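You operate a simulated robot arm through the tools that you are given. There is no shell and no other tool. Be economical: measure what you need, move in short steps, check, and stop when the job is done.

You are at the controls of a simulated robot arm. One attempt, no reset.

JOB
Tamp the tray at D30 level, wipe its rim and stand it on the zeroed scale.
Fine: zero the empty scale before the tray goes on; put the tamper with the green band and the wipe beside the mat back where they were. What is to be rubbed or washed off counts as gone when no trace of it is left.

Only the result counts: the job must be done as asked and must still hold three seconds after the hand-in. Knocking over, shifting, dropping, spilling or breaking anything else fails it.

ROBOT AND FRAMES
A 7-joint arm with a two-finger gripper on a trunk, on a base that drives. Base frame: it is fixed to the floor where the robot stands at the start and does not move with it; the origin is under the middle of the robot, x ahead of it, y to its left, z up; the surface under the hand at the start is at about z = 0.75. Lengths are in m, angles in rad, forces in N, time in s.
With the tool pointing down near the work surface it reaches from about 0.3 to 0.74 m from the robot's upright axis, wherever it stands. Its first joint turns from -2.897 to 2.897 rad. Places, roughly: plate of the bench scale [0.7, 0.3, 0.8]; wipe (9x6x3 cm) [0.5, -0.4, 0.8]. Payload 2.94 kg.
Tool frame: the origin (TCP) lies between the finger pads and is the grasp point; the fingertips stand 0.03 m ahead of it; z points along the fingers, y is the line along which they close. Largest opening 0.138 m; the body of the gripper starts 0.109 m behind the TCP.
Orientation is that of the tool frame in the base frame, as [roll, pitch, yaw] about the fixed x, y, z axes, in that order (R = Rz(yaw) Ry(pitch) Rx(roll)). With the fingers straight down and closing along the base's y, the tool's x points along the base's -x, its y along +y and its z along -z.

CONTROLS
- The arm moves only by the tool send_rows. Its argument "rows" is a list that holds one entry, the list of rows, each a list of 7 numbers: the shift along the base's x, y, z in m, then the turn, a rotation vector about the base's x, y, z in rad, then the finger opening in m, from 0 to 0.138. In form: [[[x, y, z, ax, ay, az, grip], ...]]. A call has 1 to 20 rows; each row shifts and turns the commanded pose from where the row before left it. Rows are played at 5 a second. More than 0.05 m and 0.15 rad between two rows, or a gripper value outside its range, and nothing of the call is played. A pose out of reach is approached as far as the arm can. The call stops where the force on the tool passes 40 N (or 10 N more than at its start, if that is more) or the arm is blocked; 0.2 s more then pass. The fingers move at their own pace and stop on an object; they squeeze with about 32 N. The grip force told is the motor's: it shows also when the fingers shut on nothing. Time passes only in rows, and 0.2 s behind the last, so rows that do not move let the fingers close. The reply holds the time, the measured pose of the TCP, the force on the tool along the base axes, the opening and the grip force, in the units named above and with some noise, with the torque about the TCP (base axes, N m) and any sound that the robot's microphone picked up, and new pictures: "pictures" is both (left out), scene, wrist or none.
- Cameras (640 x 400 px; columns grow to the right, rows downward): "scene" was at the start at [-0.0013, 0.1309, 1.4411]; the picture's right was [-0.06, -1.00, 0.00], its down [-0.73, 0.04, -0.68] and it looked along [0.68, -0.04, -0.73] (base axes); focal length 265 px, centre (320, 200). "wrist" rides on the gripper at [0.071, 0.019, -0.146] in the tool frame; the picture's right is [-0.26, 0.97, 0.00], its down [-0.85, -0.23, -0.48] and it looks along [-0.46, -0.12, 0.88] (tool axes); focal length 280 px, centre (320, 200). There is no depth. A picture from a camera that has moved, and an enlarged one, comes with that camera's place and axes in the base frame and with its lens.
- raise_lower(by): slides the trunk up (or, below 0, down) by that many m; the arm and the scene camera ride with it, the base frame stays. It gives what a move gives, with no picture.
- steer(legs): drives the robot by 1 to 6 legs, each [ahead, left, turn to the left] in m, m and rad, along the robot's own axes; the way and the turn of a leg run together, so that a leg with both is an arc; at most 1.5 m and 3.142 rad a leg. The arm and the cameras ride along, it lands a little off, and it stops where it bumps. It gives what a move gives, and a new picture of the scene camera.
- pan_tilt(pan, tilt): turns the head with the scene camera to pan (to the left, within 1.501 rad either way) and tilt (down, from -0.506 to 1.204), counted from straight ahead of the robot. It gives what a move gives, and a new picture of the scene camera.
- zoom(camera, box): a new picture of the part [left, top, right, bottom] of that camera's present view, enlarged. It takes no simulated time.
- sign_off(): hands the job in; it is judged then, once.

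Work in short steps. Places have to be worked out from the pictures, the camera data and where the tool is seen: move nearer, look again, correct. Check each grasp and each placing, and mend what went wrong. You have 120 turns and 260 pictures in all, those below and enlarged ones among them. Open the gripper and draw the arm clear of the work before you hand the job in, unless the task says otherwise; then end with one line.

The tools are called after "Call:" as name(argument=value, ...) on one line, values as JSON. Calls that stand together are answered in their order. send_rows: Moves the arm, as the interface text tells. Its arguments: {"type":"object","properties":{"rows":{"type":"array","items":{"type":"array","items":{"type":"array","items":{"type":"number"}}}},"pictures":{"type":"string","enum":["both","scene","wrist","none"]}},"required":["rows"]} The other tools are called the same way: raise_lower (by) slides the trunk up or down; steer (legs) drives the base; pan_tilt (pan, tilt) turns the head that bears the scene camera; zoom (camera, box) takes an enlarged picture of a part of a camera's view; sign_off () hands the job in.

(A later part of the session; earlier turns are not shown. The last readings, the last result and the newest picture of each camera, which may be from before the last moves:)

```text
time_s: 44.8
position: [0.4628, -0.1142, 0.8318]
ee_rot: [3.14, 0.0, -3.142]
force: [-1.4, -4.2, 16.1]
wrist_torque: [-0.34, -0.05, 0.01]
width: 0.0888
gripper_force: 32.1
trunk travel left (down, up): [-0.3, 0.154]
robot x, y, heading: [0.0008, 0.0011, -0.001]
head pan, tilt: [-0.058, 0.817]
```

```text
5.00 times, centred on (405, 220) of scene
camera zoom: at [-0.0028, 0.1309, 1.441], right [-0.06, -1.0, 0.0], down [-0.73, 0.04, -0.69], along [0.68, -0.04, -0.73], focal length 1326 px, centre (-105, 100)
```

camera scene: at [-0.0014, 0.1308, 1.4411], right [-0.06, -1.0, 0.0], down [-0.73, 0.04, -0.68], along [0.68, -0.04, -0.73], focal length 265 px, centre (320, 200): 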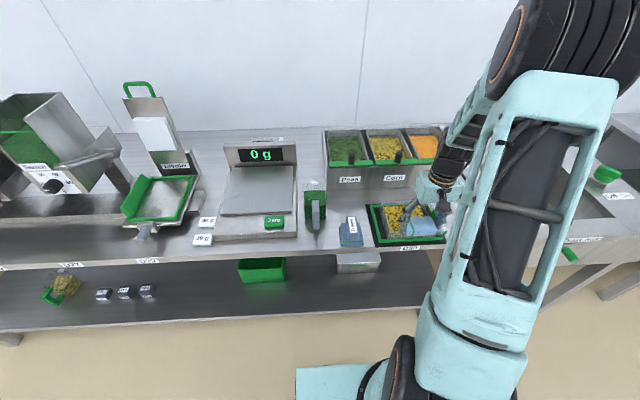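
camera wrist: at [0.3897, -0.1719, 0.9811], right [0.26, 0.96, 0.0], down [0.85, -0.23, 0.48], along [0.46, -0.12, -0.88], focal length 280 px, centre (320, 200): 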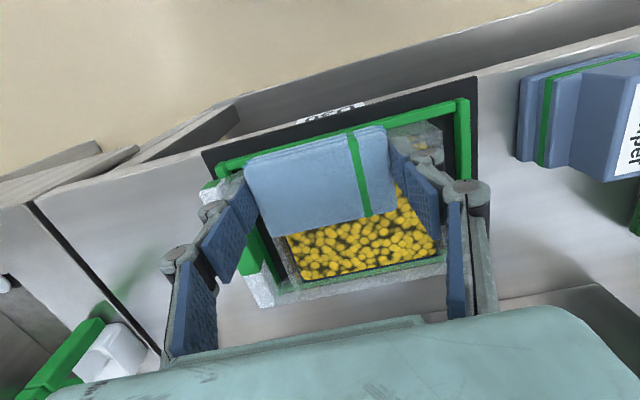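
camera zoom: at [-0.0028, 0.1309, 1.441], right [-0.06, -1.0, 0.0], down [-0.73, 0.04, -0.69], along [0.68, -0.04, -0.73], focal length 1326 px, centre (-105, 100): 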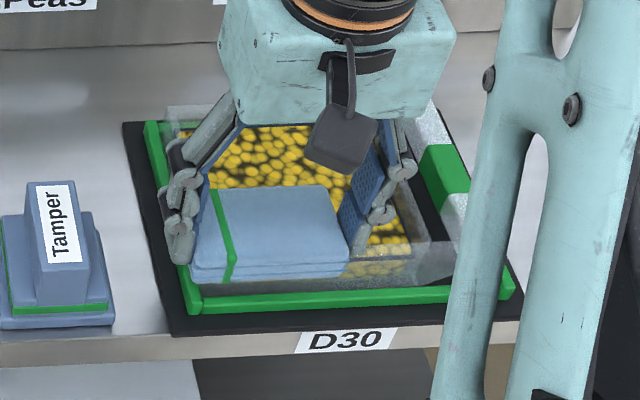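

The tray is back against the +y frame. Now I rub the +y rim along x, staying in contact.

Call:
send_rows(rows=[[[0.015, 0.007, 0, 0, 0, 0, 0.06], [0.016, 0, 0, 0, 0, 0, 0.06], [0.016, 0, 0, 0, 0, 0, 0.06], [0.016, 0, 0, 0, 0, 0, 0.06], [0.016, 0, 0, 0, 0, 0, 0.06], [0.016, 0, 0, 0, 0, 0, 0.06], [0.016, 0, 0, 0, 0, 0, 0.06], [0, 0, 0, 0, 0, 0, 0.06]]], pictures="none")

Call:
send_rows(rows=[[[0, 0, 0.03, 0, 0, 0, 0.06], [0, 0, 0.04, 0, 0, 0, 0.06], [-0.02, -0.04, 0.0, 0, 0, 0, 0.06], [-0.02, -0.04, 0.0, 0, 0, 0, 0.06], [-0.01, -0.045, 0.0, 0, 0, 0, 0.06], [0, -0.045, 0.0, 0, 0, 0, 0.06], [0, -0.04, 0.0, 0, 0, 0, 0.06], [0, 0, 0, 0, 0, 0, 0.06]]])

Call:
zoom(camera="scene", box=[365, 190, 455, 255])

Call:
zoom(camera="wrist", box=[380, 0, 640, 200])

```text
time_s: 46.6
position: [0.571, -0.1105, 0.8318]
ee_rot: [3.14, -0.007, 3.14]
force: [-23.1, -1.6, 5.2]
wrist_torque: [0.29, 1.21, -0.34]
width: 0.0887
gripper_force: 31.4
trunk travel left (down, up): [-0.3, 0.154]
robot x, y, heading: [0.0027, -0.0021, -0.001]
head pan, tilt: [-0.058, 0.817]
```

```text
time_s: 48.4
position: [0.5255, -0.3212, 0.9036]
ee_rot: [-3.141, 0.0, 3.141]
force: [-0.1, -0.9, -1.5]
wrist_torque: [0.0, -0.03, 0.0]
width: 0.089
gripper_force: 31.8
trunk travel left (down, up): [-0.3, 0.154]
robot x, y, heading: [0.0009, -0.0013, -0.006]
head pan, tilt: [-0.058, 0.817]
camera scene: at [-0.0013, 0.1307, 1.4412], right [-0.06, -1.0, 0.0], down [-0.73, 0.04, -0.68], along [0.68, -0.04, -0.73], focal length 265 px, centre (320, 200)
camera wrist: at [0.4546, -0.302, 1.0493], right [0.26, 0.97, 0.0], down [0.85, -0.23, 0.48], along [0.46, -0.12, -0.88], focal length 280 px, centre (320, 200)
```

scene: 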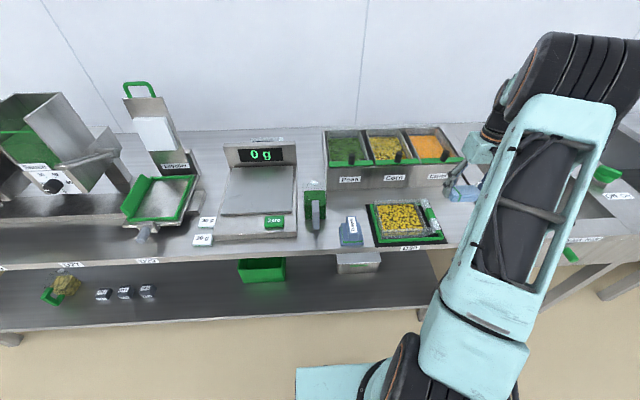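
wrist: 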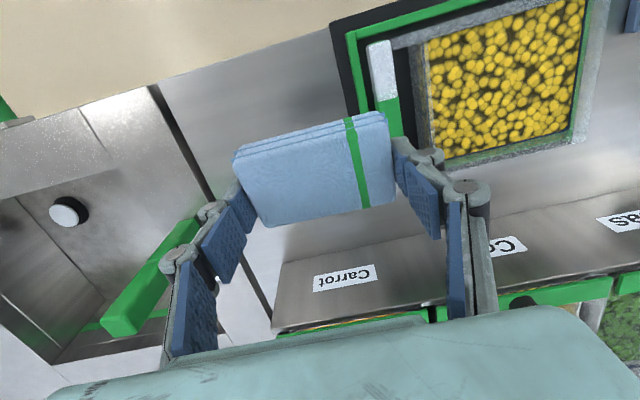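

```text
6.15 times, centred on (410, 222) of scene
camera zoom: at [-0.0013, 0.1307, 1.4412], right [-0.06, -1.0, 0.0], down [-0.73, 0.04, -0.68], along [0.68, -0.04, -0.73], focal length 1632 px, centre (-234, 62)
```

zoom: 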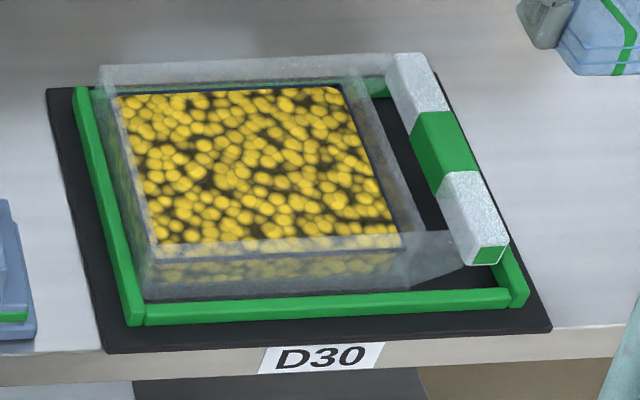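

```text
2.00 times, centred on (510, 100) of wrist
camera zoom: at [0.4546, -0.302, 1.0493], right [0.26, 0.97, 0.0], down [0.85, -0.23, 0.48], along [0.46, -0.12, -0.88], focal length 561 px, centre (-60, 400)
```

zoom: 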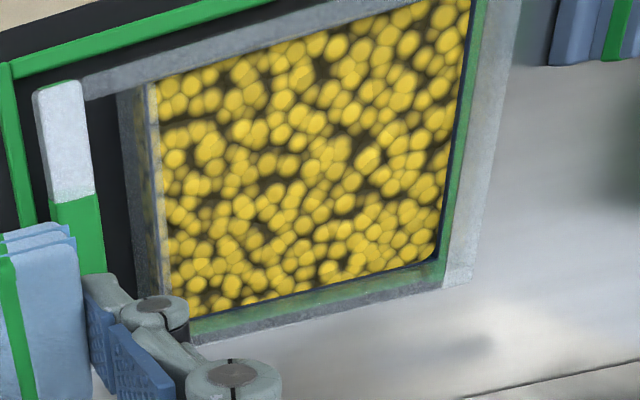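

The near-rim smear is no longer visible. I zoom tighter on the rim to make sure no trace remains.

Call:
zoom(camera="wrist", box=[410, 0, 610, 70])

Call:
zoom(camera="scene", box=[375, 222, 440, 245])

Call:
zoom(camera="scene", box=[375, 195, 440, 220])

```text
3.20 times, centred on (510, 35) of wrist
camera zoom: at [0.4546, -0.302, 1.0493], right [0.26, 0.97, 0.0], down [0.85, -0.23, 0.48], along [0.46, -0.12, -0.88], focal length 897 px, centre (-288, 728)
```

zoom: 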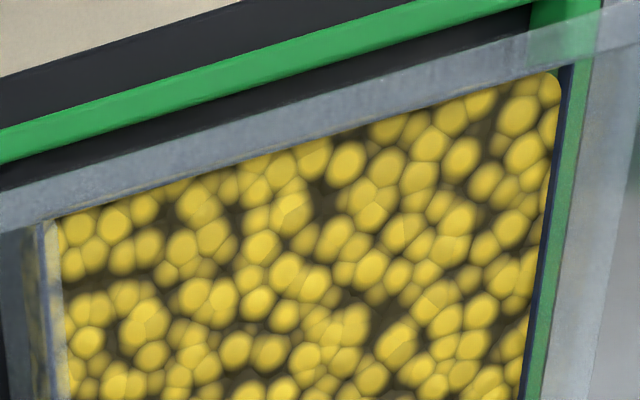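

```text
9.85 times, centred on (408, 234) of scene
camera zoom: at [-0.0013, 0.1307, 1.4412], right [-0.06, -1.0, 0.0], down [-0.73, 0.04, -0.68], along [0.68, -0.04, -0.73], focal length 2612 px, centre (-542, -130)
```

zoom: 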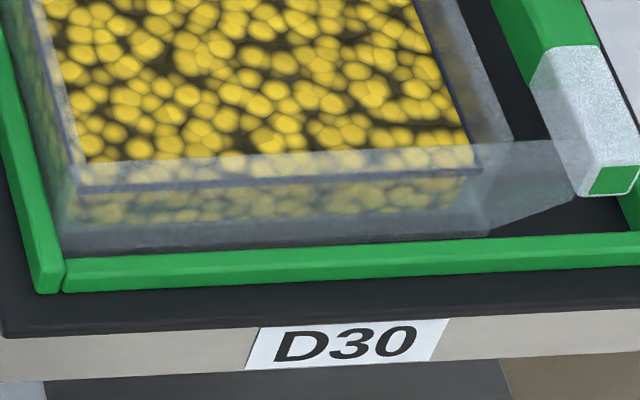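

```text
9.85 times, centred on (408, 208) of scene
camera zoom: at [-0.0013, 0.1307, 1.4412], right [-0.06, -1.0, 0.0], down [-0.73, 0.04, -0.68], along [0.68, -0.04, -0.73], focal length 2612 px, centre (-542, 126)
```

zoom: 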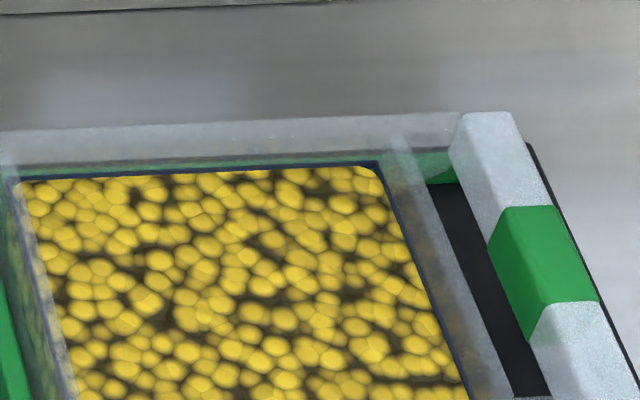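

The rim is clean all round. The wipe has tilted a little in the grip. I take it back over its place and lower to just above the table.

Call:
send_rows(rows=[[[-0.001, -0.044, 0, 0, 0, 0, 0.06], [0, 0, -0.04, 0, 0, 0, 0.06], [0, 0, -0.04, 0, 0, 0, 0.06], [0, 0, -0.02, 0, 0, 0, 0.06], [0, 0, 0, 0, 0, 0, 0.06]]])

Call:
zoom(camera="wrist", box=[200, 50, 440, 250])

Call:
zoom(camera="scene", box=[400, 150, 520, 260])

```text
time_s: 49.6
position: [0.5228, -0.3667, 0.8026]
ee_rot: [3.141, 0.0, -3.141]
force: [0.2, 0.5, -0.4]
wrist_torque: [-0.03, 0.02, 0.0]
width: 0.0888
gripper_force: 31.9
trunk travel left (down, up): [-0.3, 0.154]
robot x, y, heading: [-0.0012, 0.0028, -0.004]
head pan, tilt: [-0.058, 0.817]
camera scene: at [-0.0013, 0.1308, 1.4412], right [-0.06, -1.0, 0.0], down [-0.73, 0.04, -0.68], along [0.68, -0.04, -0.73], focal length 265 px, centre (320, 200)
camera wrist: at [0.4513, -0.3482, 0.9479], right [0.26, 0.96, 0.0], down [0.85, -0.23, 0.48], along [0.46, -0.12, -0.88], focal length 280 px, centre (320, 200)
```

scene: 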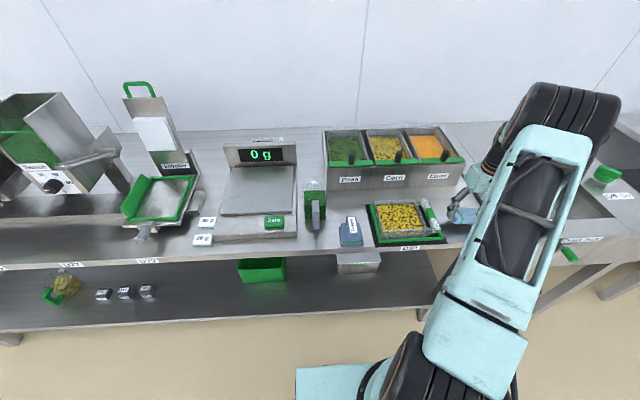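
wrist: 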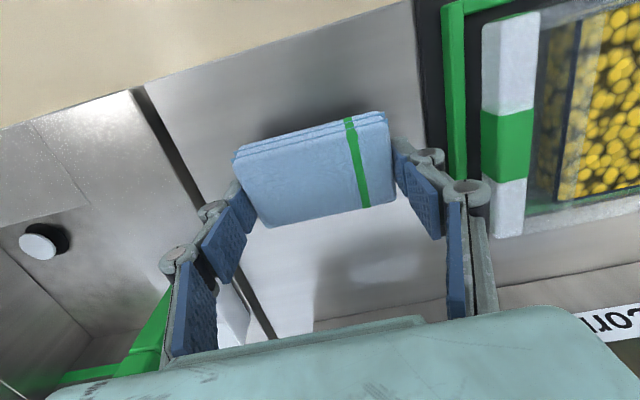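

```text
2.00 times, centred on (320, 150) of wrist
camera zoom: at [0.4513, -0.3482, 0.9479], right [0.26, 0.96, 0.0], down [0.85, -0.23, 0.48], along [0.46, -0.12, -0.88], focal length 561 px, centre (320, 300)
```

zoom: 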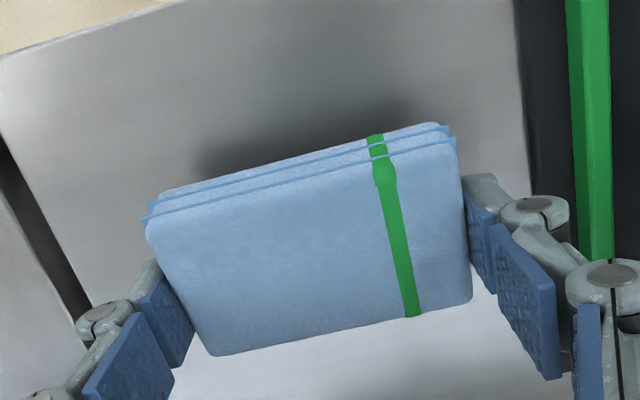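

```text
3.64 times, centred on (460, 205) of scene
camera zoom: at [-0.0013, 0.1308, 1.4412], right [-0.06, -1.0, 0.0], down [-0.73, 0.04, -0.68], along [0.68, -0.04, -0.73], focal length 964 px, centre (-189, 182)
```

zoom: 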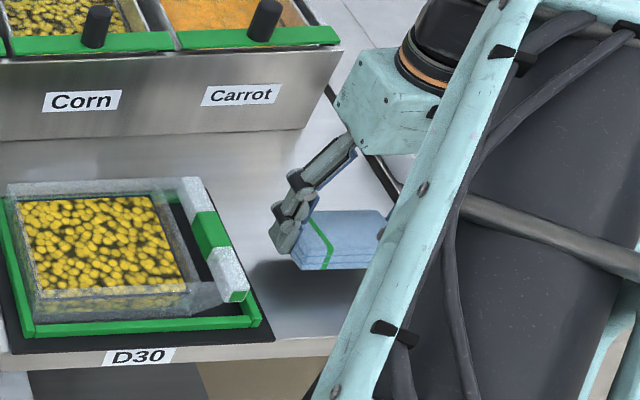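

The wipe is pitched about +0.12 rad in the grip (near edge up). I counter-rotate the tool by −0.12 about y and lower to contact.

Call:
send_rows(rows=[[[0, 0, 0, 0, -0.12, 0, 0.06], [0, 0, -0.005, 0, 0, 0, 0.06], [0, 0, -0.003, 0, 0, 0, 0.06], [0, 0, -0.002, 0, 0, 0, 0.06], [0, 0, 0, 0, 0, 0, 0.06]]])

Call:
zoom(camera="scene", box=[400, 150, 520, 260])

Call:
zoom(camera="wrist", box=[200, 50, 440, 250])

```text
time_s: 50.8
position: [0.5227, -0.3667, 0.7905]
ee_rot: [3.14, 0.119, -3.141]
force: [0.6, 0.8, -0.2]
wrist_torque: [0.02, 0.03, 0.02]
width: 0.089
gripper_force: 32.0
trunk travel left (down, up): [-0.3, 0.154]
robot x, y, heading: [0.0018, 0.0022, 0.002]
head pan, tilt: [-0.058, 0.817]
camera scene: at [-0.0013, 0.1308, 1.4411], right [-0.06, -1.0, 0.0], down [-0.73, 0.04, -0.68], along [0.68, -0.04, -0.73], focal length 265 px, centre (320, 200)
camera wrist: at [0.4342, -0.3463, 0.9274], right [0.26, 0.96, 0.03], down [0.79, -0.23, 0.57], along [0.56, -0.12, -0.82], focal length 280 px, centre (320, 200)
```

scene: 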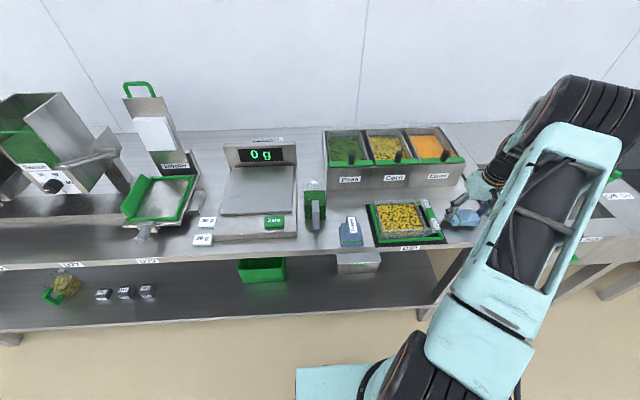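
wrist: 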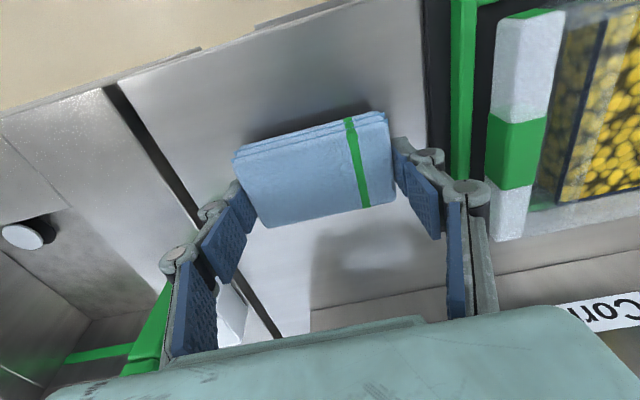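

```text
3.64 times, centred on (460, 205) of scene
camera zoom: at [-0.0013, 0.1308, 1.4411], right [-0.06, -1.0, 0.0], down [-0.73, 0.04, -0.68], along [0.68, -0.04, -0.73], focal length 964 px, centre (-189, 182)
```

zoom: 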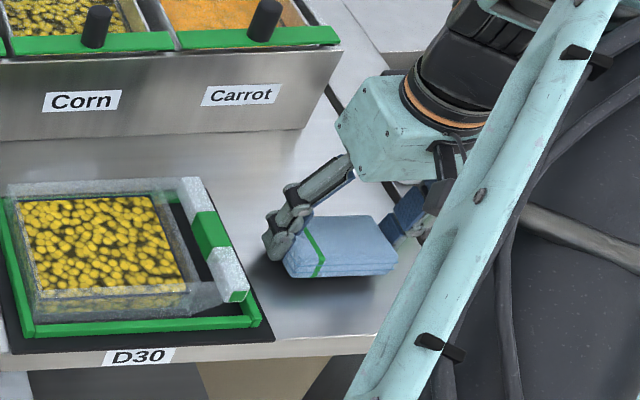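

```text
2.00 times, centred on (320, 150) of wrist
camera zoom: at [0.4342, -0.3463, 0.9274], right [0.26, 0.96, 0.03], down [0.79, -0.23, 0.57], along [0.56, -0.12, -0.82], focal length 561 px, centre (320, 300)
```

zoom: 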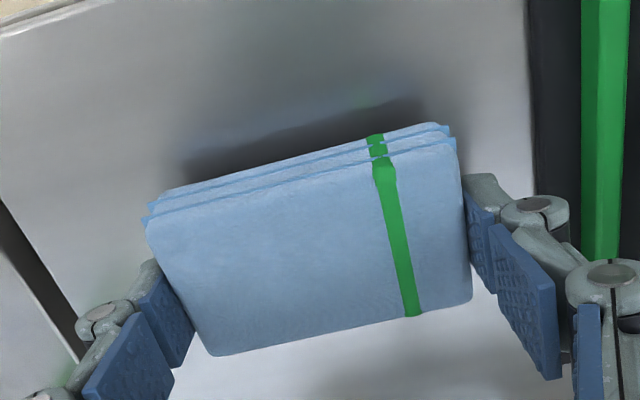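

Nearly level and within a few mm of its original place. I nudge +4 mm in x, lower to contact and release.

Call:
send_rows(rows=[[[0.004, 0.001, 0, 0, 0, 0, 0.06], [0, 0, -0.002, 0, 0, 0, 0.06], [0, 0, -0.002, 0, 0, 0, 0.06], [0, 0, 0, 0, 0, 0, 0.06]]], pictures="none")

```text
time_s: 51.8
position: [0.5261, -0.3636, 0.786]
ee_rot: [-3.14, 0.122, -3.141]
force: [0.0, 0.0, -0.7]
wrist_torque: [0.01, 0.01, -0.03]
width: 0.0886
gripper_force: 31.7
trunk travel left (down, up): [-0.3, 0.154]
robot x, y, heading: [0.0008, 0.0022, 0.001]
head pan, tilt: [-0.058, 0.817]
```

Call:
send_rows(rows=[[[0, 0, -0.002, 0, 0, 0, 0.06], [0, 0, -0.001, 0, 0, 0, 0.06], [0, 0, 0, 0, 0, 0, 0.06]]], pictures="none")

Call:
zoom(camera="scene", box=[430, 190, 490, 240])

```text
time_s: 52.6
position: [0.5272, -0.3633, 0.7832]
ee_rot: [-3.141, 0.121, 3.14]
force: [-0.2, -0.2, -1.0]
wrist_torque: [-0.01, 0.04, 0.0]
width: 0.0891
gripper_force: 32.0
trunk travel left (down, up): [-0.3, 0.154]
robot x, y, heading: [0.0011, -0.001, -0.003]
head pan, tilt: [-0.058, 0.817]
```

```text
8.00 times, centred on (460, 215) of scene
camera zoom: at [-0.0013, 0.1308, 1.4411], right [-0.06, -1.0, 0.0], down [-0.73, 0.04, -0.68], along [0.68, -0.04, -0.73], focal length 2122 px, centre (-800, 80)
```

zoom: 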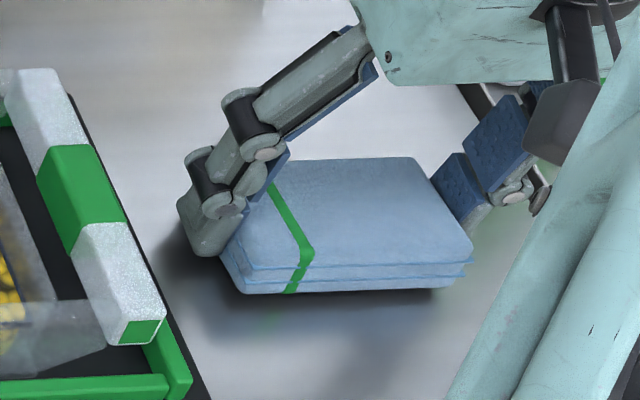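

The fingertips are nearly at the table and the wipe only ~2–3 mm above it, so I release here gently and open wide.

Call:
send_rows(rows=[[[0, 0, -0.001, 0, 0, 0, 0.06], [0, 0, 0, 0, 0, 0, 0.095], [0, 0, 0, 0, 0, 0, 0.11], [0, 0, 0, 0, 0, 0, 0.12], [0, 0, 0.03, 0, 0, 0, 0.12], [0, 0, 0.04, 0, 0, 0, 0.12], [-0.02, 0, 0.04, 0, 0.12, 0, 0.12], [-0.04, 0, 0.0, 0, 0, 0, 0.12], [0, 0, 0, 0, 0, 0, 0.12]]])

Call:
zoom(camera="scene", box=[360, 180, 480, 260])

Call:
zoom(camera="wrist", box=[220, 70, 460, 250])

```text
time_s: 54.6
position: [0.4641, -0.3623, 0.8966]
ee_rot: [3.141, 0.0, -3.141]
force: [-0.6, -0.1, 0.7]
wrist_torque: [0.04, -0.04, -0.01]
width: 0.12
gripper_force: 0.0
trunk travel left (down, up): [-0.3, 0.154]
robot x, y, heading: [-0.0003, -0.0005, -0.004]
head pan, tilt: [-0.058, 0.817]
camera scene: at [-0.0016, 0.1308, 1.4411], right [-0.06, -1.0, 0.0], down [-0.73, 0.04, -0.68], along [0.68, -0.04, -0.73], focal length 265 px, centre (320, 200)
camera wrist: at [0.3941, -0.3443, 1.0416], right [0.26, 0.97, 0.0], down [0.85, -0.23, 0.48], along [0.46, -0.12, -0.88], focal length 280 px, centre (320, 200)
```

scene: 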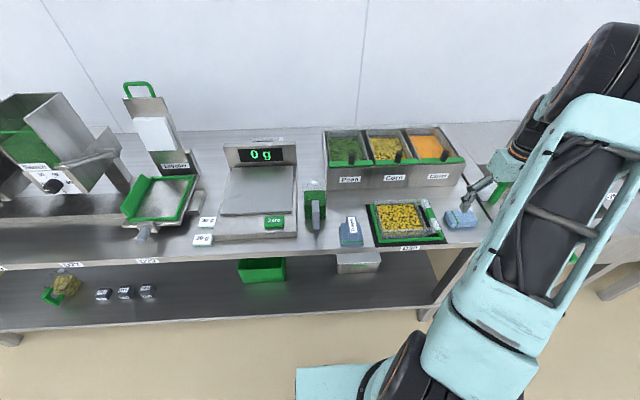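
wrist: 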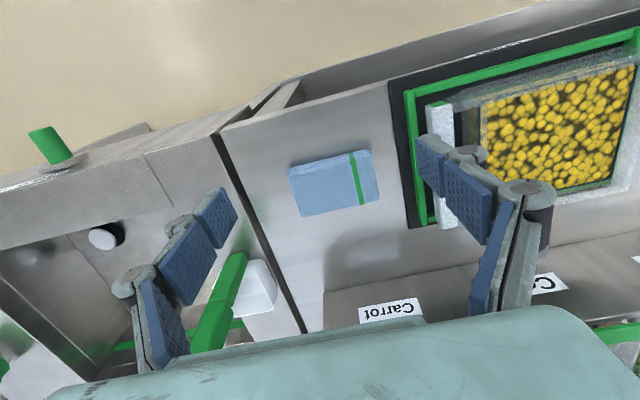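

```text
5.00 times, centred on (420, 220) of scene
camera zoom: at [-0.0016, 0.1308, 1.4411], right [-0.06, -1.0, 0.0], down [-0.73, 0.04, -0.68], along [0.68, -0.04, -0.73], focal length 1326 px, centre (-180, 100)
```

zoom: 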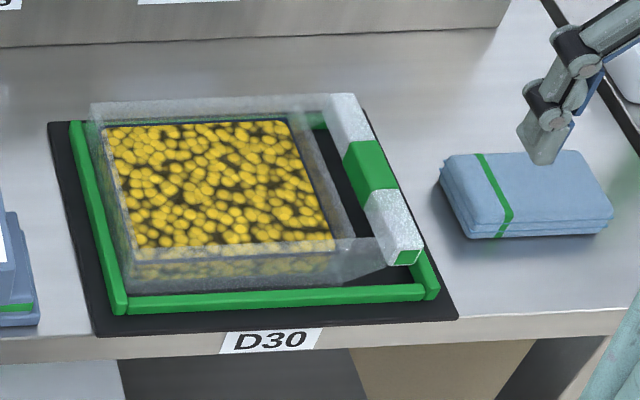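

```text
2.22 times, centred on (340, 160) of wrist
camera zoom: at [0.3941, -0.3443, 1.0416], right [0.26, 0.97, 0.0], down [0.85, -0.23, 0.48], along [0.46, -0.12, -0.88], focal length 623 px, centre (276, 289)
```

zoom: 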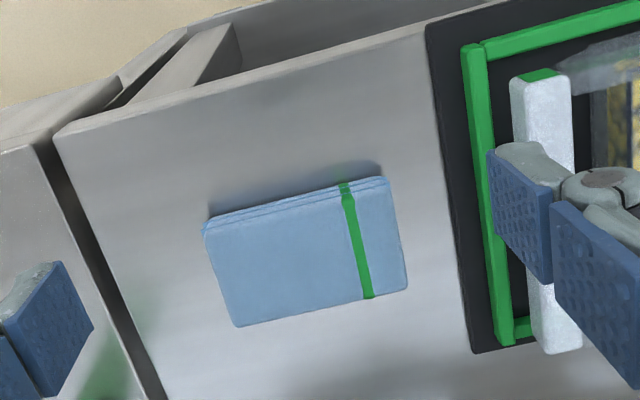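

The wipe is back within ~6 mm. Next is the tray handle, bar centre about (0.53, −0.252), top z≈0.785. I move to look straight at the gap between bar and tray.

Call:
send_rows(rows=[[[0.01, 0.04, 0, 0, 0, 0, 0.09], [0.01, 0.04, 0, 0, 0, 0, 0.06], [0.02, 0.03, 0.0, 0, 0, 0, 0.05], [0.025, 0, 0.0, 0, 0, 0, 0.05], [0, 0, 0, 0, 0, 0, 0.05]]])

Call:
zoom(camera="wrist", box=[230, 40, 430, 220])

Call:
zoom(camera="scene", box=[390, 160, 470, 250])

```text
time_s: 55.8
position: [0.529, -0.2514, 0.8987]
ee_rot: [3.141, 0.0, -3.141]
force: [-0.9, 0.1, 0.6]
wrist_torque: [0.03, 0.0, 0.0]
width: 0.0501
gripper_force: 0.1
trunk travel left (down, up): [-0.3, 0.154]
robot x, y, heading: [-0.0016, -0.0, -0.001]
head pan, tilt: [-0.058, 0.817]
camera scene: at [-0.0012, 0.1308, 1.4412], right [-0.06, -1.0, 0.0], down [-0.73, 0.04, -0.68], along [0.68, -0.04, -0.73], focal length 265 px, centre (320, 200)
camera wrist: at [0.4589, -0.2331, 1.0436], right [0.26, 0.96, 0.0], down [0.85, -0.23, 0.48], along [0.46, -0.12, -0.88], focal length 280 px, centre (320, 200)
```

scene: 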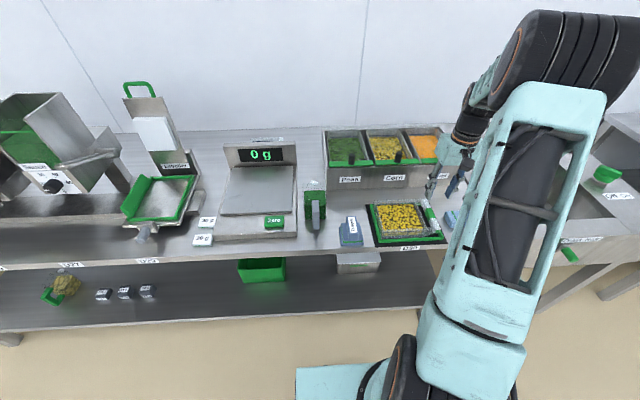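
wrist: 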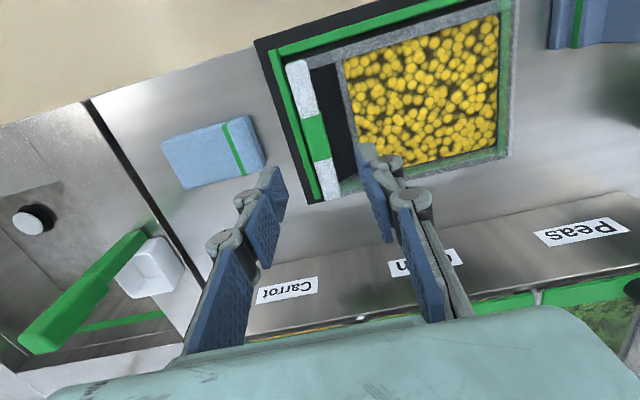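

```text
2.22 times, centred on (330, 130) of wrist
camera zoom: at [0.4589, -0.2331, 1.0436], right [0.26, 0.96, 0.0], down [0.85, -0.23, 0.48], along [0.46, -0.12, -0.88], focal length 623 px, centre (298, 356)
```

zoom: 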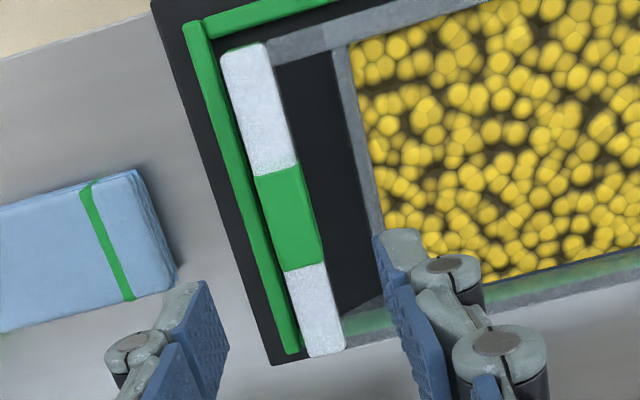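

```text
4.44 times, centred on (430, 205) of scene
camera zoom: at [-0.0012, 0.1308, 1.4412], right [-0.06, -1.0, 0.0], down [-0.73, 0.04, -0.68], along [0.68, -0.04, -0.73], focal length 1179 px, centre (-169, 178)
```

zoom: 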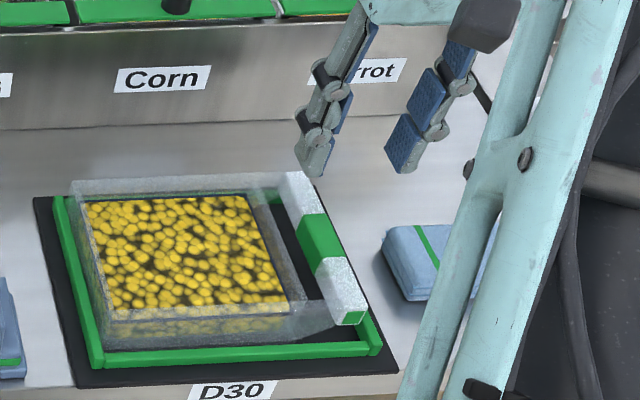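

The bar centre is (0.528, −0.254), 2 cm wide with a ~2 cm gap to the tray wall. I narrow to 0.036 and lower to tips just around bar bottom.

Call:
send_rows(rows=[[[0, -0.002, 0, 0, 0, 0, 0.036], [0, 0, -0.04, 0, 0, 0, 0.036], [0, 0, -0.03, 0, 0, 0, 0.036], [0, 0, 0, 0, 0, 0, 0.036]]])

Call:
zoom(camera="wrist", box=[210, 40, 430, 240])

Call:
zoom(camera="scene", box=[390, 170, 460, 250])

```text
time_s: 56.8
position: [0.531, -0.2551, 0.8229]
ee_rot: [3.141, 0.0, 3.14]
force: [-0.9, 0.2, 0.0]
wrist_torque: [0.02, 0.0, -0.02]
width: 0.036
gripper_force: 0.1
trunk travel left (down, up): [-0.3, 0.154]
robot x, y, heading: [0.0034, 0.0016, 0.003]
head pan, tilt: [-0.058, 0.817]
camera scene: at [-0.0013, 0.1308, 1.4412], right [-0.06, -1.0, 0.0], down [-0.73, 0.04, -0.68], along [0.68, -0.04, -0.73], focal length 265 px, centre (320, 200)
camera wrist: at [0.4607, -0.2369, 0.9694], right [0.26, 0.97, 0.0], down [0.85, -0.23, 0.48], along [0.46, -0.12, -0.88], focal length 280 px, centre (320, 200)
```

scene: 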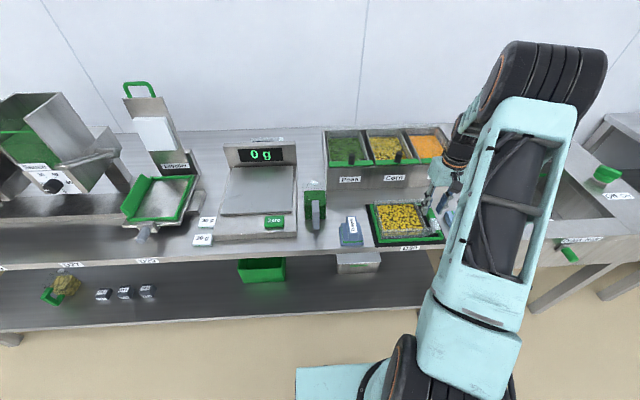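
wrist: 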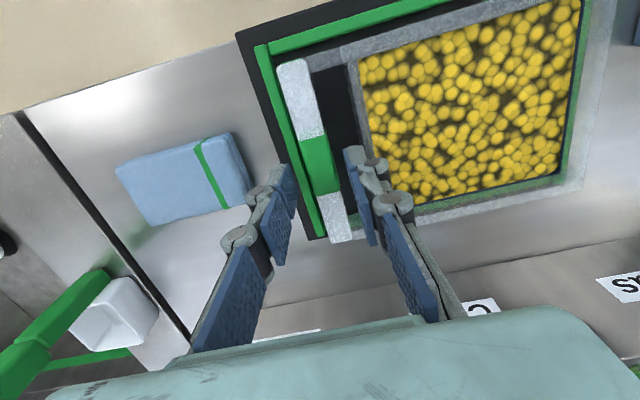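

```text
2.00 times, centred on (320, 140) of wrist
camera zoom: at [0.4607, -0.2369, 0.9694], right [0.26, 0.97, 0.0], down [0.85, -0.23, 0.48], along [0.46, -0.12, -0.88], focal length 561 px, centre (320, 320)
```

zoom: 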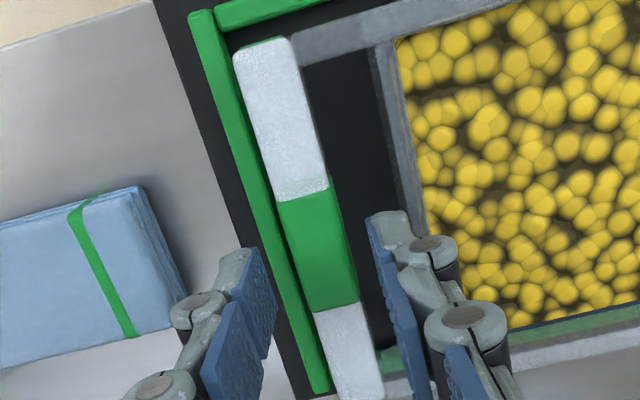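

```text
5.00 times, centred on (425, 210) of scene
camera zoom: at [-0.0013, 0.1308, 1.4412], right [-0.06, -1.0, 0.0], down [-0.73, 0.04, -0.68], along [0.68, -0.04, -0.73], focal length 1326 px, centre (-205, 150)
```

zoom: 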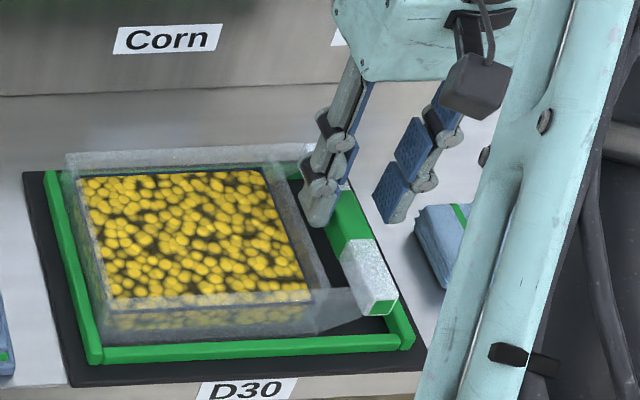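

Bar centred between the fingers at (0.529, −0.255). I lower to TCP z≈0.80, then close.

Call:
send_rows(rows=[[[0, 0, -0.012, 0, 0, 0, 0.036], [0, 0, -0.006, 0, 0, 0, 0.036], [0, 0, -0.005, 0, 0, 0, 0.036], [0, 0, 0, 0, 0, 0, 0.036]]], pictures="wrist")

Call:
zoom(camera="scene", box=[390, 170, 460, 250])

```text
time_s: 57.8
position: [0.5315, -0.2566, 0.8005]
ee_rot: [-3.14, 0.0, -3.141]
force: [0.1, -2.9, 0.3]
wrist_torque: [0.06, 0.03, -0.01]
width: 0.0357
gripper_force: 0.0
trunk travel left (down, up): [-0.3, 0.154]
robot x, y, heading: [0.0029, -0.0008, -0.003]
head pan, tilt: [-0.058, 0.817]
camera wrist: at [0.4607, -0.2376, 0.9457], right [0.26, 0.96, 0.0], down [0.85, -0.23, 0.48], along [0.46, -0.12, -0.88], focal length 280 px, centre (320, 200)
```

wrist: 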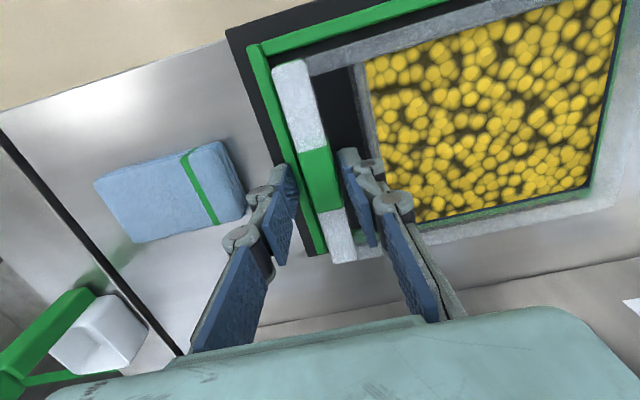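

```text
5.00 times, centred on (425, 210) of scene
camera zoom: at [-0.0015, 0.1307, 1.4412], right [-0.06, -1.0, 0.0], down [-0.73, 0.04, -0.68], along [0.68, -0.04, -0.73], focal length 1326 px, centre (-205, 150)
```

zoom: 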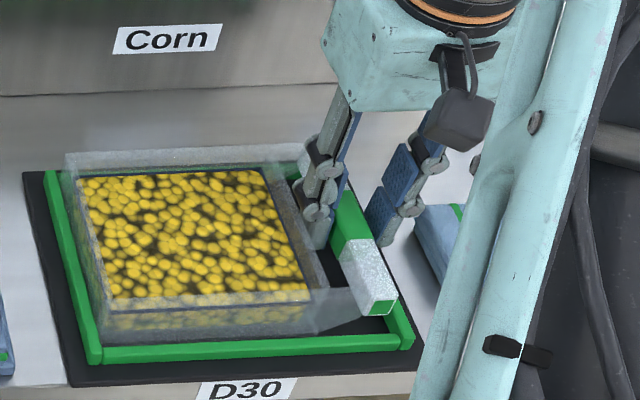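

A slight sideways touch (2.9 N) but clear of the frame. I close on the bar.

Call:
send_rows(rows=[[[0, 0, 0, 0, 0, 0, 0.01], [0, 0, 0, 0, 0, 0, 0.01], [0, 0, 0, 0, 0, 0, 0.01]]], pictures="wrist")

Call:
zoom(camera="scene", box=[370, 170, 460, 250])

```text
time_s: 58.6
position: [0.5311, -0.256, 0.801]
ee_rot: [-3.141, 0.0, 3.14]
force: [-0.2, 0.9, 0.3]
wrist_torque: [-0.02, 0.05, 0.0]
width: 0.0173
gripper_force: 32.1
trunk travel left (down, up): [-0.3, 0.154]
robot x, y, heading: [0.0019, -0.0014, 0.003]
head pan, tilt: [-0.058, 0.817]
camera wrist: at [0.4608, -0.2374, 0.9457], right [0.26, 0.97, 0.0], down [0.85, -0.23, 0.48], along [0.46, -0.12, -0.88], focal length 280 px, centre (320, 200)
```

wrist: 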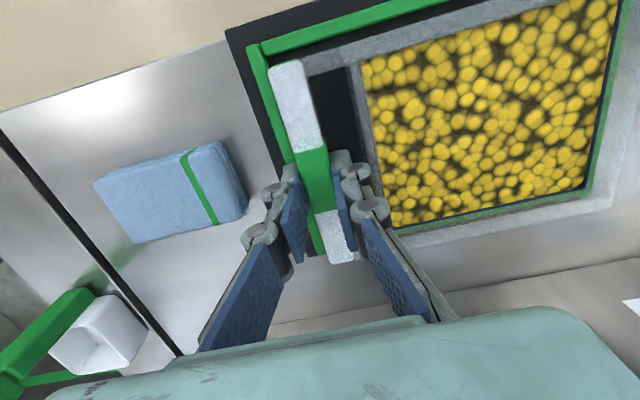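

```text
5.00 times, centred on (415, 210) of scene
camera zoom: at [-0.0012, 0.1308, 1.4411], right [-0.06, -1.0, 0.0], down [-0.73, 0.04, -0.68], along [0.68, -0.04, -0.73], focal length 1326 px, centre (-155, 150)
```

zoom: 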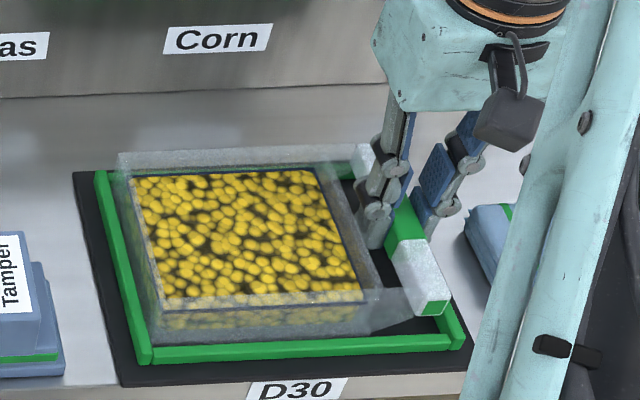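

Gripped at 17 mm, 32 N. I test-lift 2 cm slowly and check the tray stays level.

Call:
send_rows(rows=[[[0, 0, 0.004, 0, 0, 0, 0.01], [0, 0, 0.008, 0, 0, 0, 0.01], [0, 0, 0.008, 0, 0, 0, 0.01], [0, 0, 0, 0, 0, 0, 0.01]]], pictures="wrist")

Call:
zoom(camera="scene", box=[370, 170, 460, 250])

```text
time_s: 59.6
position: [0.5318, -0.2554, 0.82]
ee_rot: [3.141, 0.003, 3.141]
force: [-0.3, -0.3, -2.8]
wrist_torque: [-0.22, 0.01, -0.01]
width: 0.0174
gripper_force: 31.7
trunk travel left (down, up): [-0.3, 0.154]
robot x, y, heading: [-0.0032, -0.0038, 0.003]
head pan, tilt: [-0.058, 0.817]
camera wrist: at [0.4607, -0.2374, 0.9654], right [0.26, 0.97, 0.0], down [0.85, -0.23, 0.48], along [0.46, -0.12, -0.88], focal length 280 px, centre (320, 200)
```

wrist: 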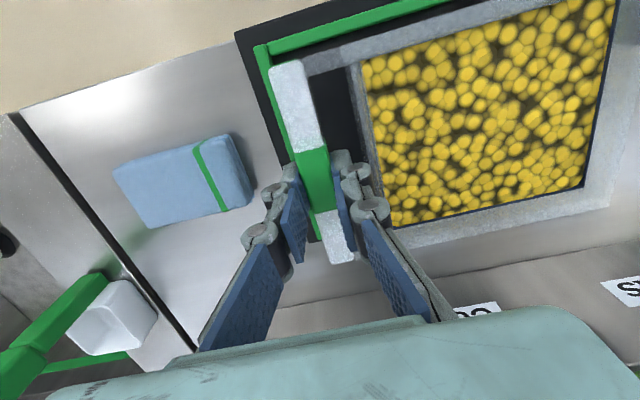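

```text
5.00 times, centred on (415, 210) of scene
camera zoom: at [-0.0011, 0.1308, 1.4411], right [-0.06, -1.0, 0.0], down [-0.73, 0.04, -0.68], along [0.68, -0.04, -0.73], focal length 1326 px, centre (-155, 150)
```

zoom: 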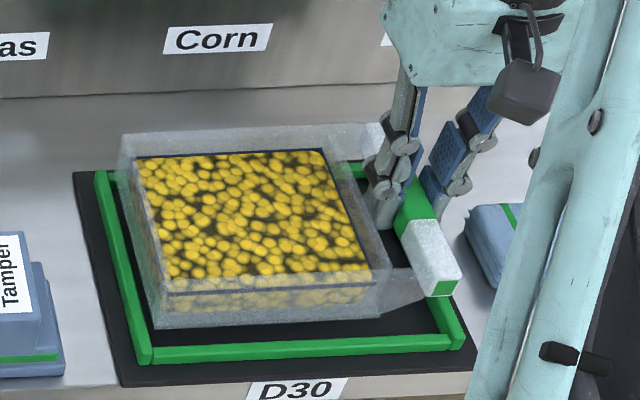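

The tray lifts level (≈0.25 kg, torque 0.22 N m). I raise to z≈0.92 and carry it toward +y gently.

Call:
send_rows(rows=[[[0, 0, 0.015, 0, 0, 0, 0.01], [0, 0, 0.025, 0, 0, 0, 0.01], [0, 0, 0.025, 0, 0, 0, 0.01], [0, 0, 0.025, 0, 0, 0, 0.01], [0, 0.01, 0.01, 0, 0, 0, 0.01], [0, 0.02, 0, 0, 0, 0, 0.01], [0, 0.02, 0, 0, 0, 0, 0.01], [0, 0.02, 0, 0, 0, 0, 0.01], [0, 0.02, 0, 0, 0, 0, 0.01], [0, 0.02, 0, 0, 0, 0, 0.01], [0, 0.02, 0, 0, 0, 0, 0.01], [0, 0.02, 0, 0, 0, 0, 0.01], [0, 0.02, 0, 0, 0, 0, 0.01], [0, 0.01, 0, 0, 0, 0, 0.01], [0, 0, 0, 0, 0, 0, 0.01]]])

```text
time_s: 62.8
position: [0.5304, -0.0735, 0.9198]
ee_rot: [-3.14, 0.0, 3.142]
force: [-0.2, -0.2, -2.6]
wrist_torque: [-0.23, 0.0, 0.02]
width: 0.0174
gripper_force: 32.1
trunk travel left (down, up): [-0.3, 0.154]
robot x, y, heading: [-0.0009, 0.0021, 0.0]
head pan, tilt: [-0.058, 0.817]
camera scene: at [-0.0011, 0.1309, 1.4411], right [-0.06, -1.0, 0.0], down [-0.73, 0.04, -0.68], along [0.68, -0.04, -0.73], focal length 265 px, centre (320, 200)
camera wrist: at [0.4606, -0.0552, 1.0653], right [0.26, 0.96, 0.0], down [0.85, -0.23, 0.48], along [0.46, -0.12, -0.88], focal length 280 px, centre (320, 200)
```

scene: 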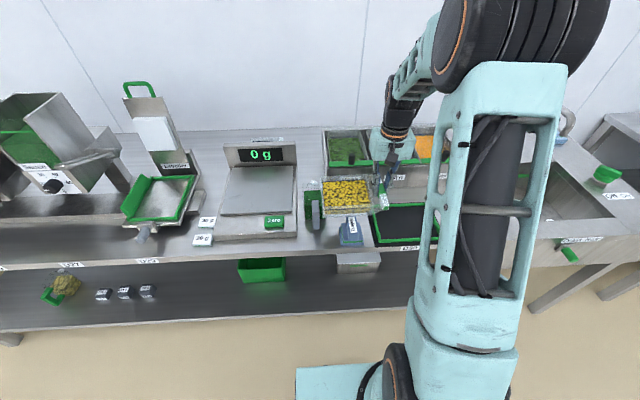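
wrist: 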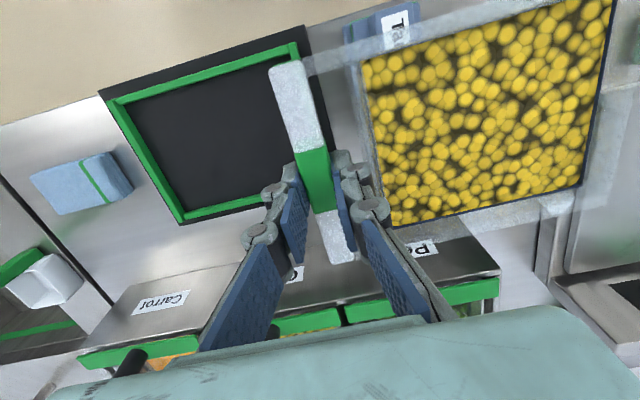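

Carrying well. I continue: y to ~0.217, then x out to ~0.65 over the plate.

Call:
send_rows(rows=[[[0, 0.02, 0, 0, 0, 0, 0.01], [0, 0.025, 0, 0, 0, 0, 0.01], [0, 0.025, 0, 0, 0, 0, 0.01], [0, 0.025, 0, 0, 0, 0, 0.01], [0, 0.025, 0, 0, 0, 0, 0.01], [0, 0.025, 0, 0, 0, 0, 0.01], [0, 0.025, 0, 0, 0, 0, 0.01], [0.01, 0.025, 0, 0, 0, 0, 0.01], [0.02, 0.025, 0, 0, 0, 0, 0.01], [0.02, 0.025, 0, 0, 0, 0, 0.01], [0.02, 0.025, 0, 0, 0, 0, 0.01], [0.02, 0.02, 0, 0, 0, 0, 0.01], [0.02, 0, 0, 0, 0, 0, 0.01], [0.01, 0, 0, 0, 0, 0, 0.01], [0, 0, 0, 0, 0, 0, 0.01]]])

Call:
zoom(camera="scene", box=[190, 110, 340, 250])

```text
time_s: 66.0
position: [0.6534, 0.2145, 0.9223]
ee_rot: [-3.142, 0.0, -3.141]
force: [-0.9, 0.1, -3.4]
wrist_torque: [-0.25, 0.01, -0.02]
width: 0.0176
gripper_force: 31.6
trunk travel left (down, up): [-0.3, 0.154]
robot x, y, heading: [-0.0013, 0.0019, 0.0]
head pan, tilt: [-0.058, 0.817]
camera scene: at [-0.001, 0.131, 1.4411], right [-0.06, -1.0, 0.0], down [-0.73, 0.04, -0.68], along [0.68, -0.04, -0.73], focal length 265 px, centre (320, 200)
camera wrist: at [0.5831, 0.2327, 1.0685], right [0.26, 0.97, 0.0], down [0.85, -0.23, 0.48], along [0.46, -0.12, -0.88], focal length 280 px, centre (320, 200)
```

scene: 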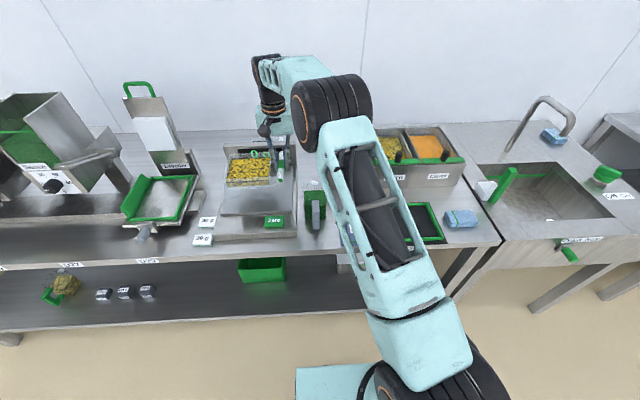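
wrist: 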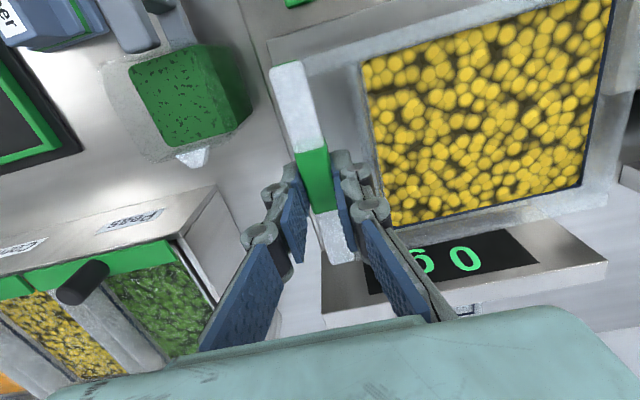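

```text
2.86 times, centred on (265, 180) of scene
camera zoom: at [-0.001, 0.131, 1.4411], right [-0.06, -1.0, 0.0], down [-0.73, 0.04, -0.68], along [0.68, -0.04, -0.73], focal length 758 px, centre (477, 257)
```

zoom: 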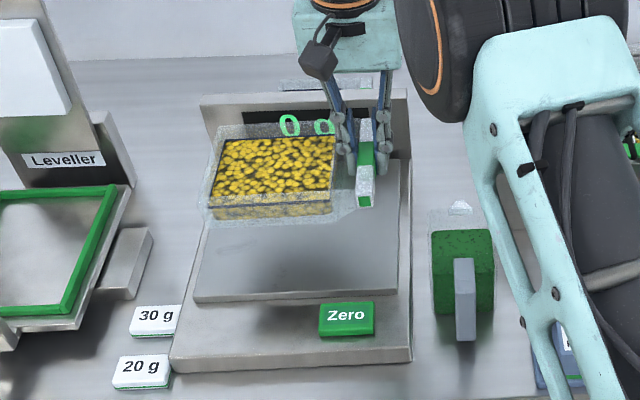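

The tray is over the plate with margin all round. I lower to ~1.5 cm above, then in small steps to contact.

Call:
send_rows(rows=[[[0, 0.002, -0.02, 0, 0, 0, 0.01], [0, 0, -0.02, 0, 0, 0, 0.01], [0, 0, -0.02, 0, 0, 0, 0.01], [0, 0, -0.006, 0, 0, 0, 0.01], [0, 0, 0, 0, 0, 0, 0.01]]], pictures="none")

Call:
zoom(camera="scene", box=[190, 110, 340, 250])

```text
time_s: 67.2
position: [0.652, 0.2142, 0.854]
ee_rot: [-3.141, 0.001, 3.139]
force: [-0.3, -0.4, -2.3]
wrist_torque: [-0.22, -0.04, 0.0]
width: 0.0174
gripper_force: 31.9
trunk travel left (down, up): [-0.3, 0.154]
robot x, y, heading: [0.0009, -0.0013, 0.0]
head pan, tilt: [-0.058, 0.817]
```

```text
2.86 times, centred on (265, 180) of scene
camera zoom: at [-0.001, 0.131, 1.4411], right [-0.06, -1.0, 0.0], down [-0.73, 0.04, -0.68], along [0.68, -0.04, -0.73], focal length 758 px, centre (477, 257)
```

zoom: 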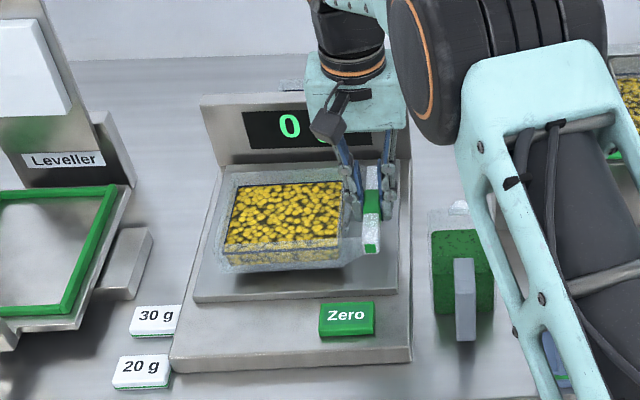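

Close to the plate, still unloaded. I go down in 3 mm steps.

Call:
send_rows(rows=[[[0, 0, -0.003, 0, 0, 0, 0.01], [0, 0, -0.003, 0, 0, 0, 0.01], [0, 0, 0, 0, 0, 0, 0.01]]], pictures="none")

Call:
zoom(camera="scene", box=[220, 130, 310, 210])

```text
time_s: 68.0
position: [0.6519, 0.2151, 0.8477]
ee_rot: [-3.141, -0.001, 3.14]
force: [-0.7, -0.6, -2.9]
wrist_torque: [-0.26, -0.01, 0.0]
width: 0.0177
gripper_force: 32.2
trunk travel left (down, up): [-0.3, 0.154]
robot x, y, heading: [-0.0026, 0.0024, 0.001]
head pan, tilt: [-0.058, 0.817]
```

```text
5.00 times, centred on (265, 170) of scene
camera zoom: at [-0.001, 0.131, 1.4411], right [-0.06, -1.0, 0.0], down [-0.73, 0.04, -0.68], along [0.68, -0.04, -0.73], focal length 1326 px, centre (595, 350)
```

zoom: 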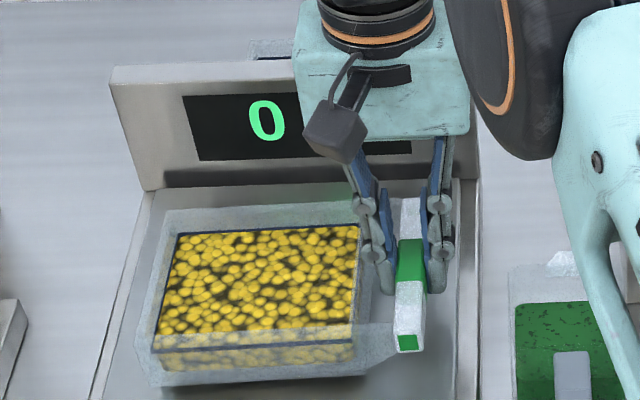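

Call:
send_rows(rows=[[[0, 0, -0.003, 0, 0, 0, 0.01], [0, 0, -0.003, 0, 0, 0, 0.01], [0, 0, 0, 0, 0, 0, 0.01]]], pictures="none")

Call:
zoom(camera="scene", box=[220, 130, 310, 210])

```text
time_s: 68.8
position: [0.6503, 0.2156, 0.8411]
ee_rot: [-3.141, 0.0, -3.141]
force: [-0.1, 0.5, -2.6]
wrist_torque: [-0.24, 0.0, -0.03]
width: 0.0177
gripper_force: 31.9
trunk travel left (down, up): [-0.3, 0.154]
robot x, y, heading: [0.0012, -0.0016, -0.0]
head pan, tilt: [-0.058, 0.817]
```

```text
5.00 times, centred on (265, 170) of scene
camera zoom: at [-0.001, 0.131, 1.4411], right [-0.06, -1.0, 0.0], down [-0.73, 0.04, -0.68], along [0.68, -0.04, -0.73], focal length 1326 px, centre (595, 350)
```

zoom: 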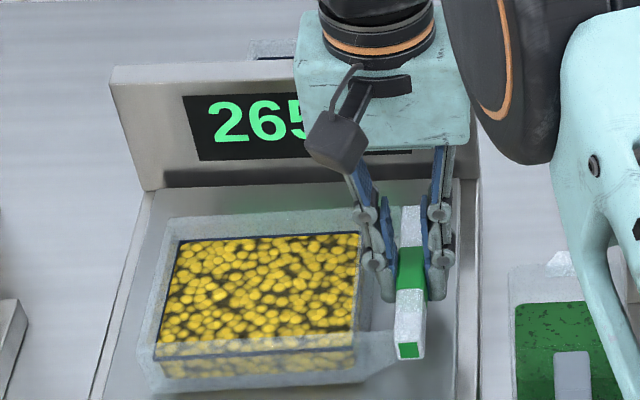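

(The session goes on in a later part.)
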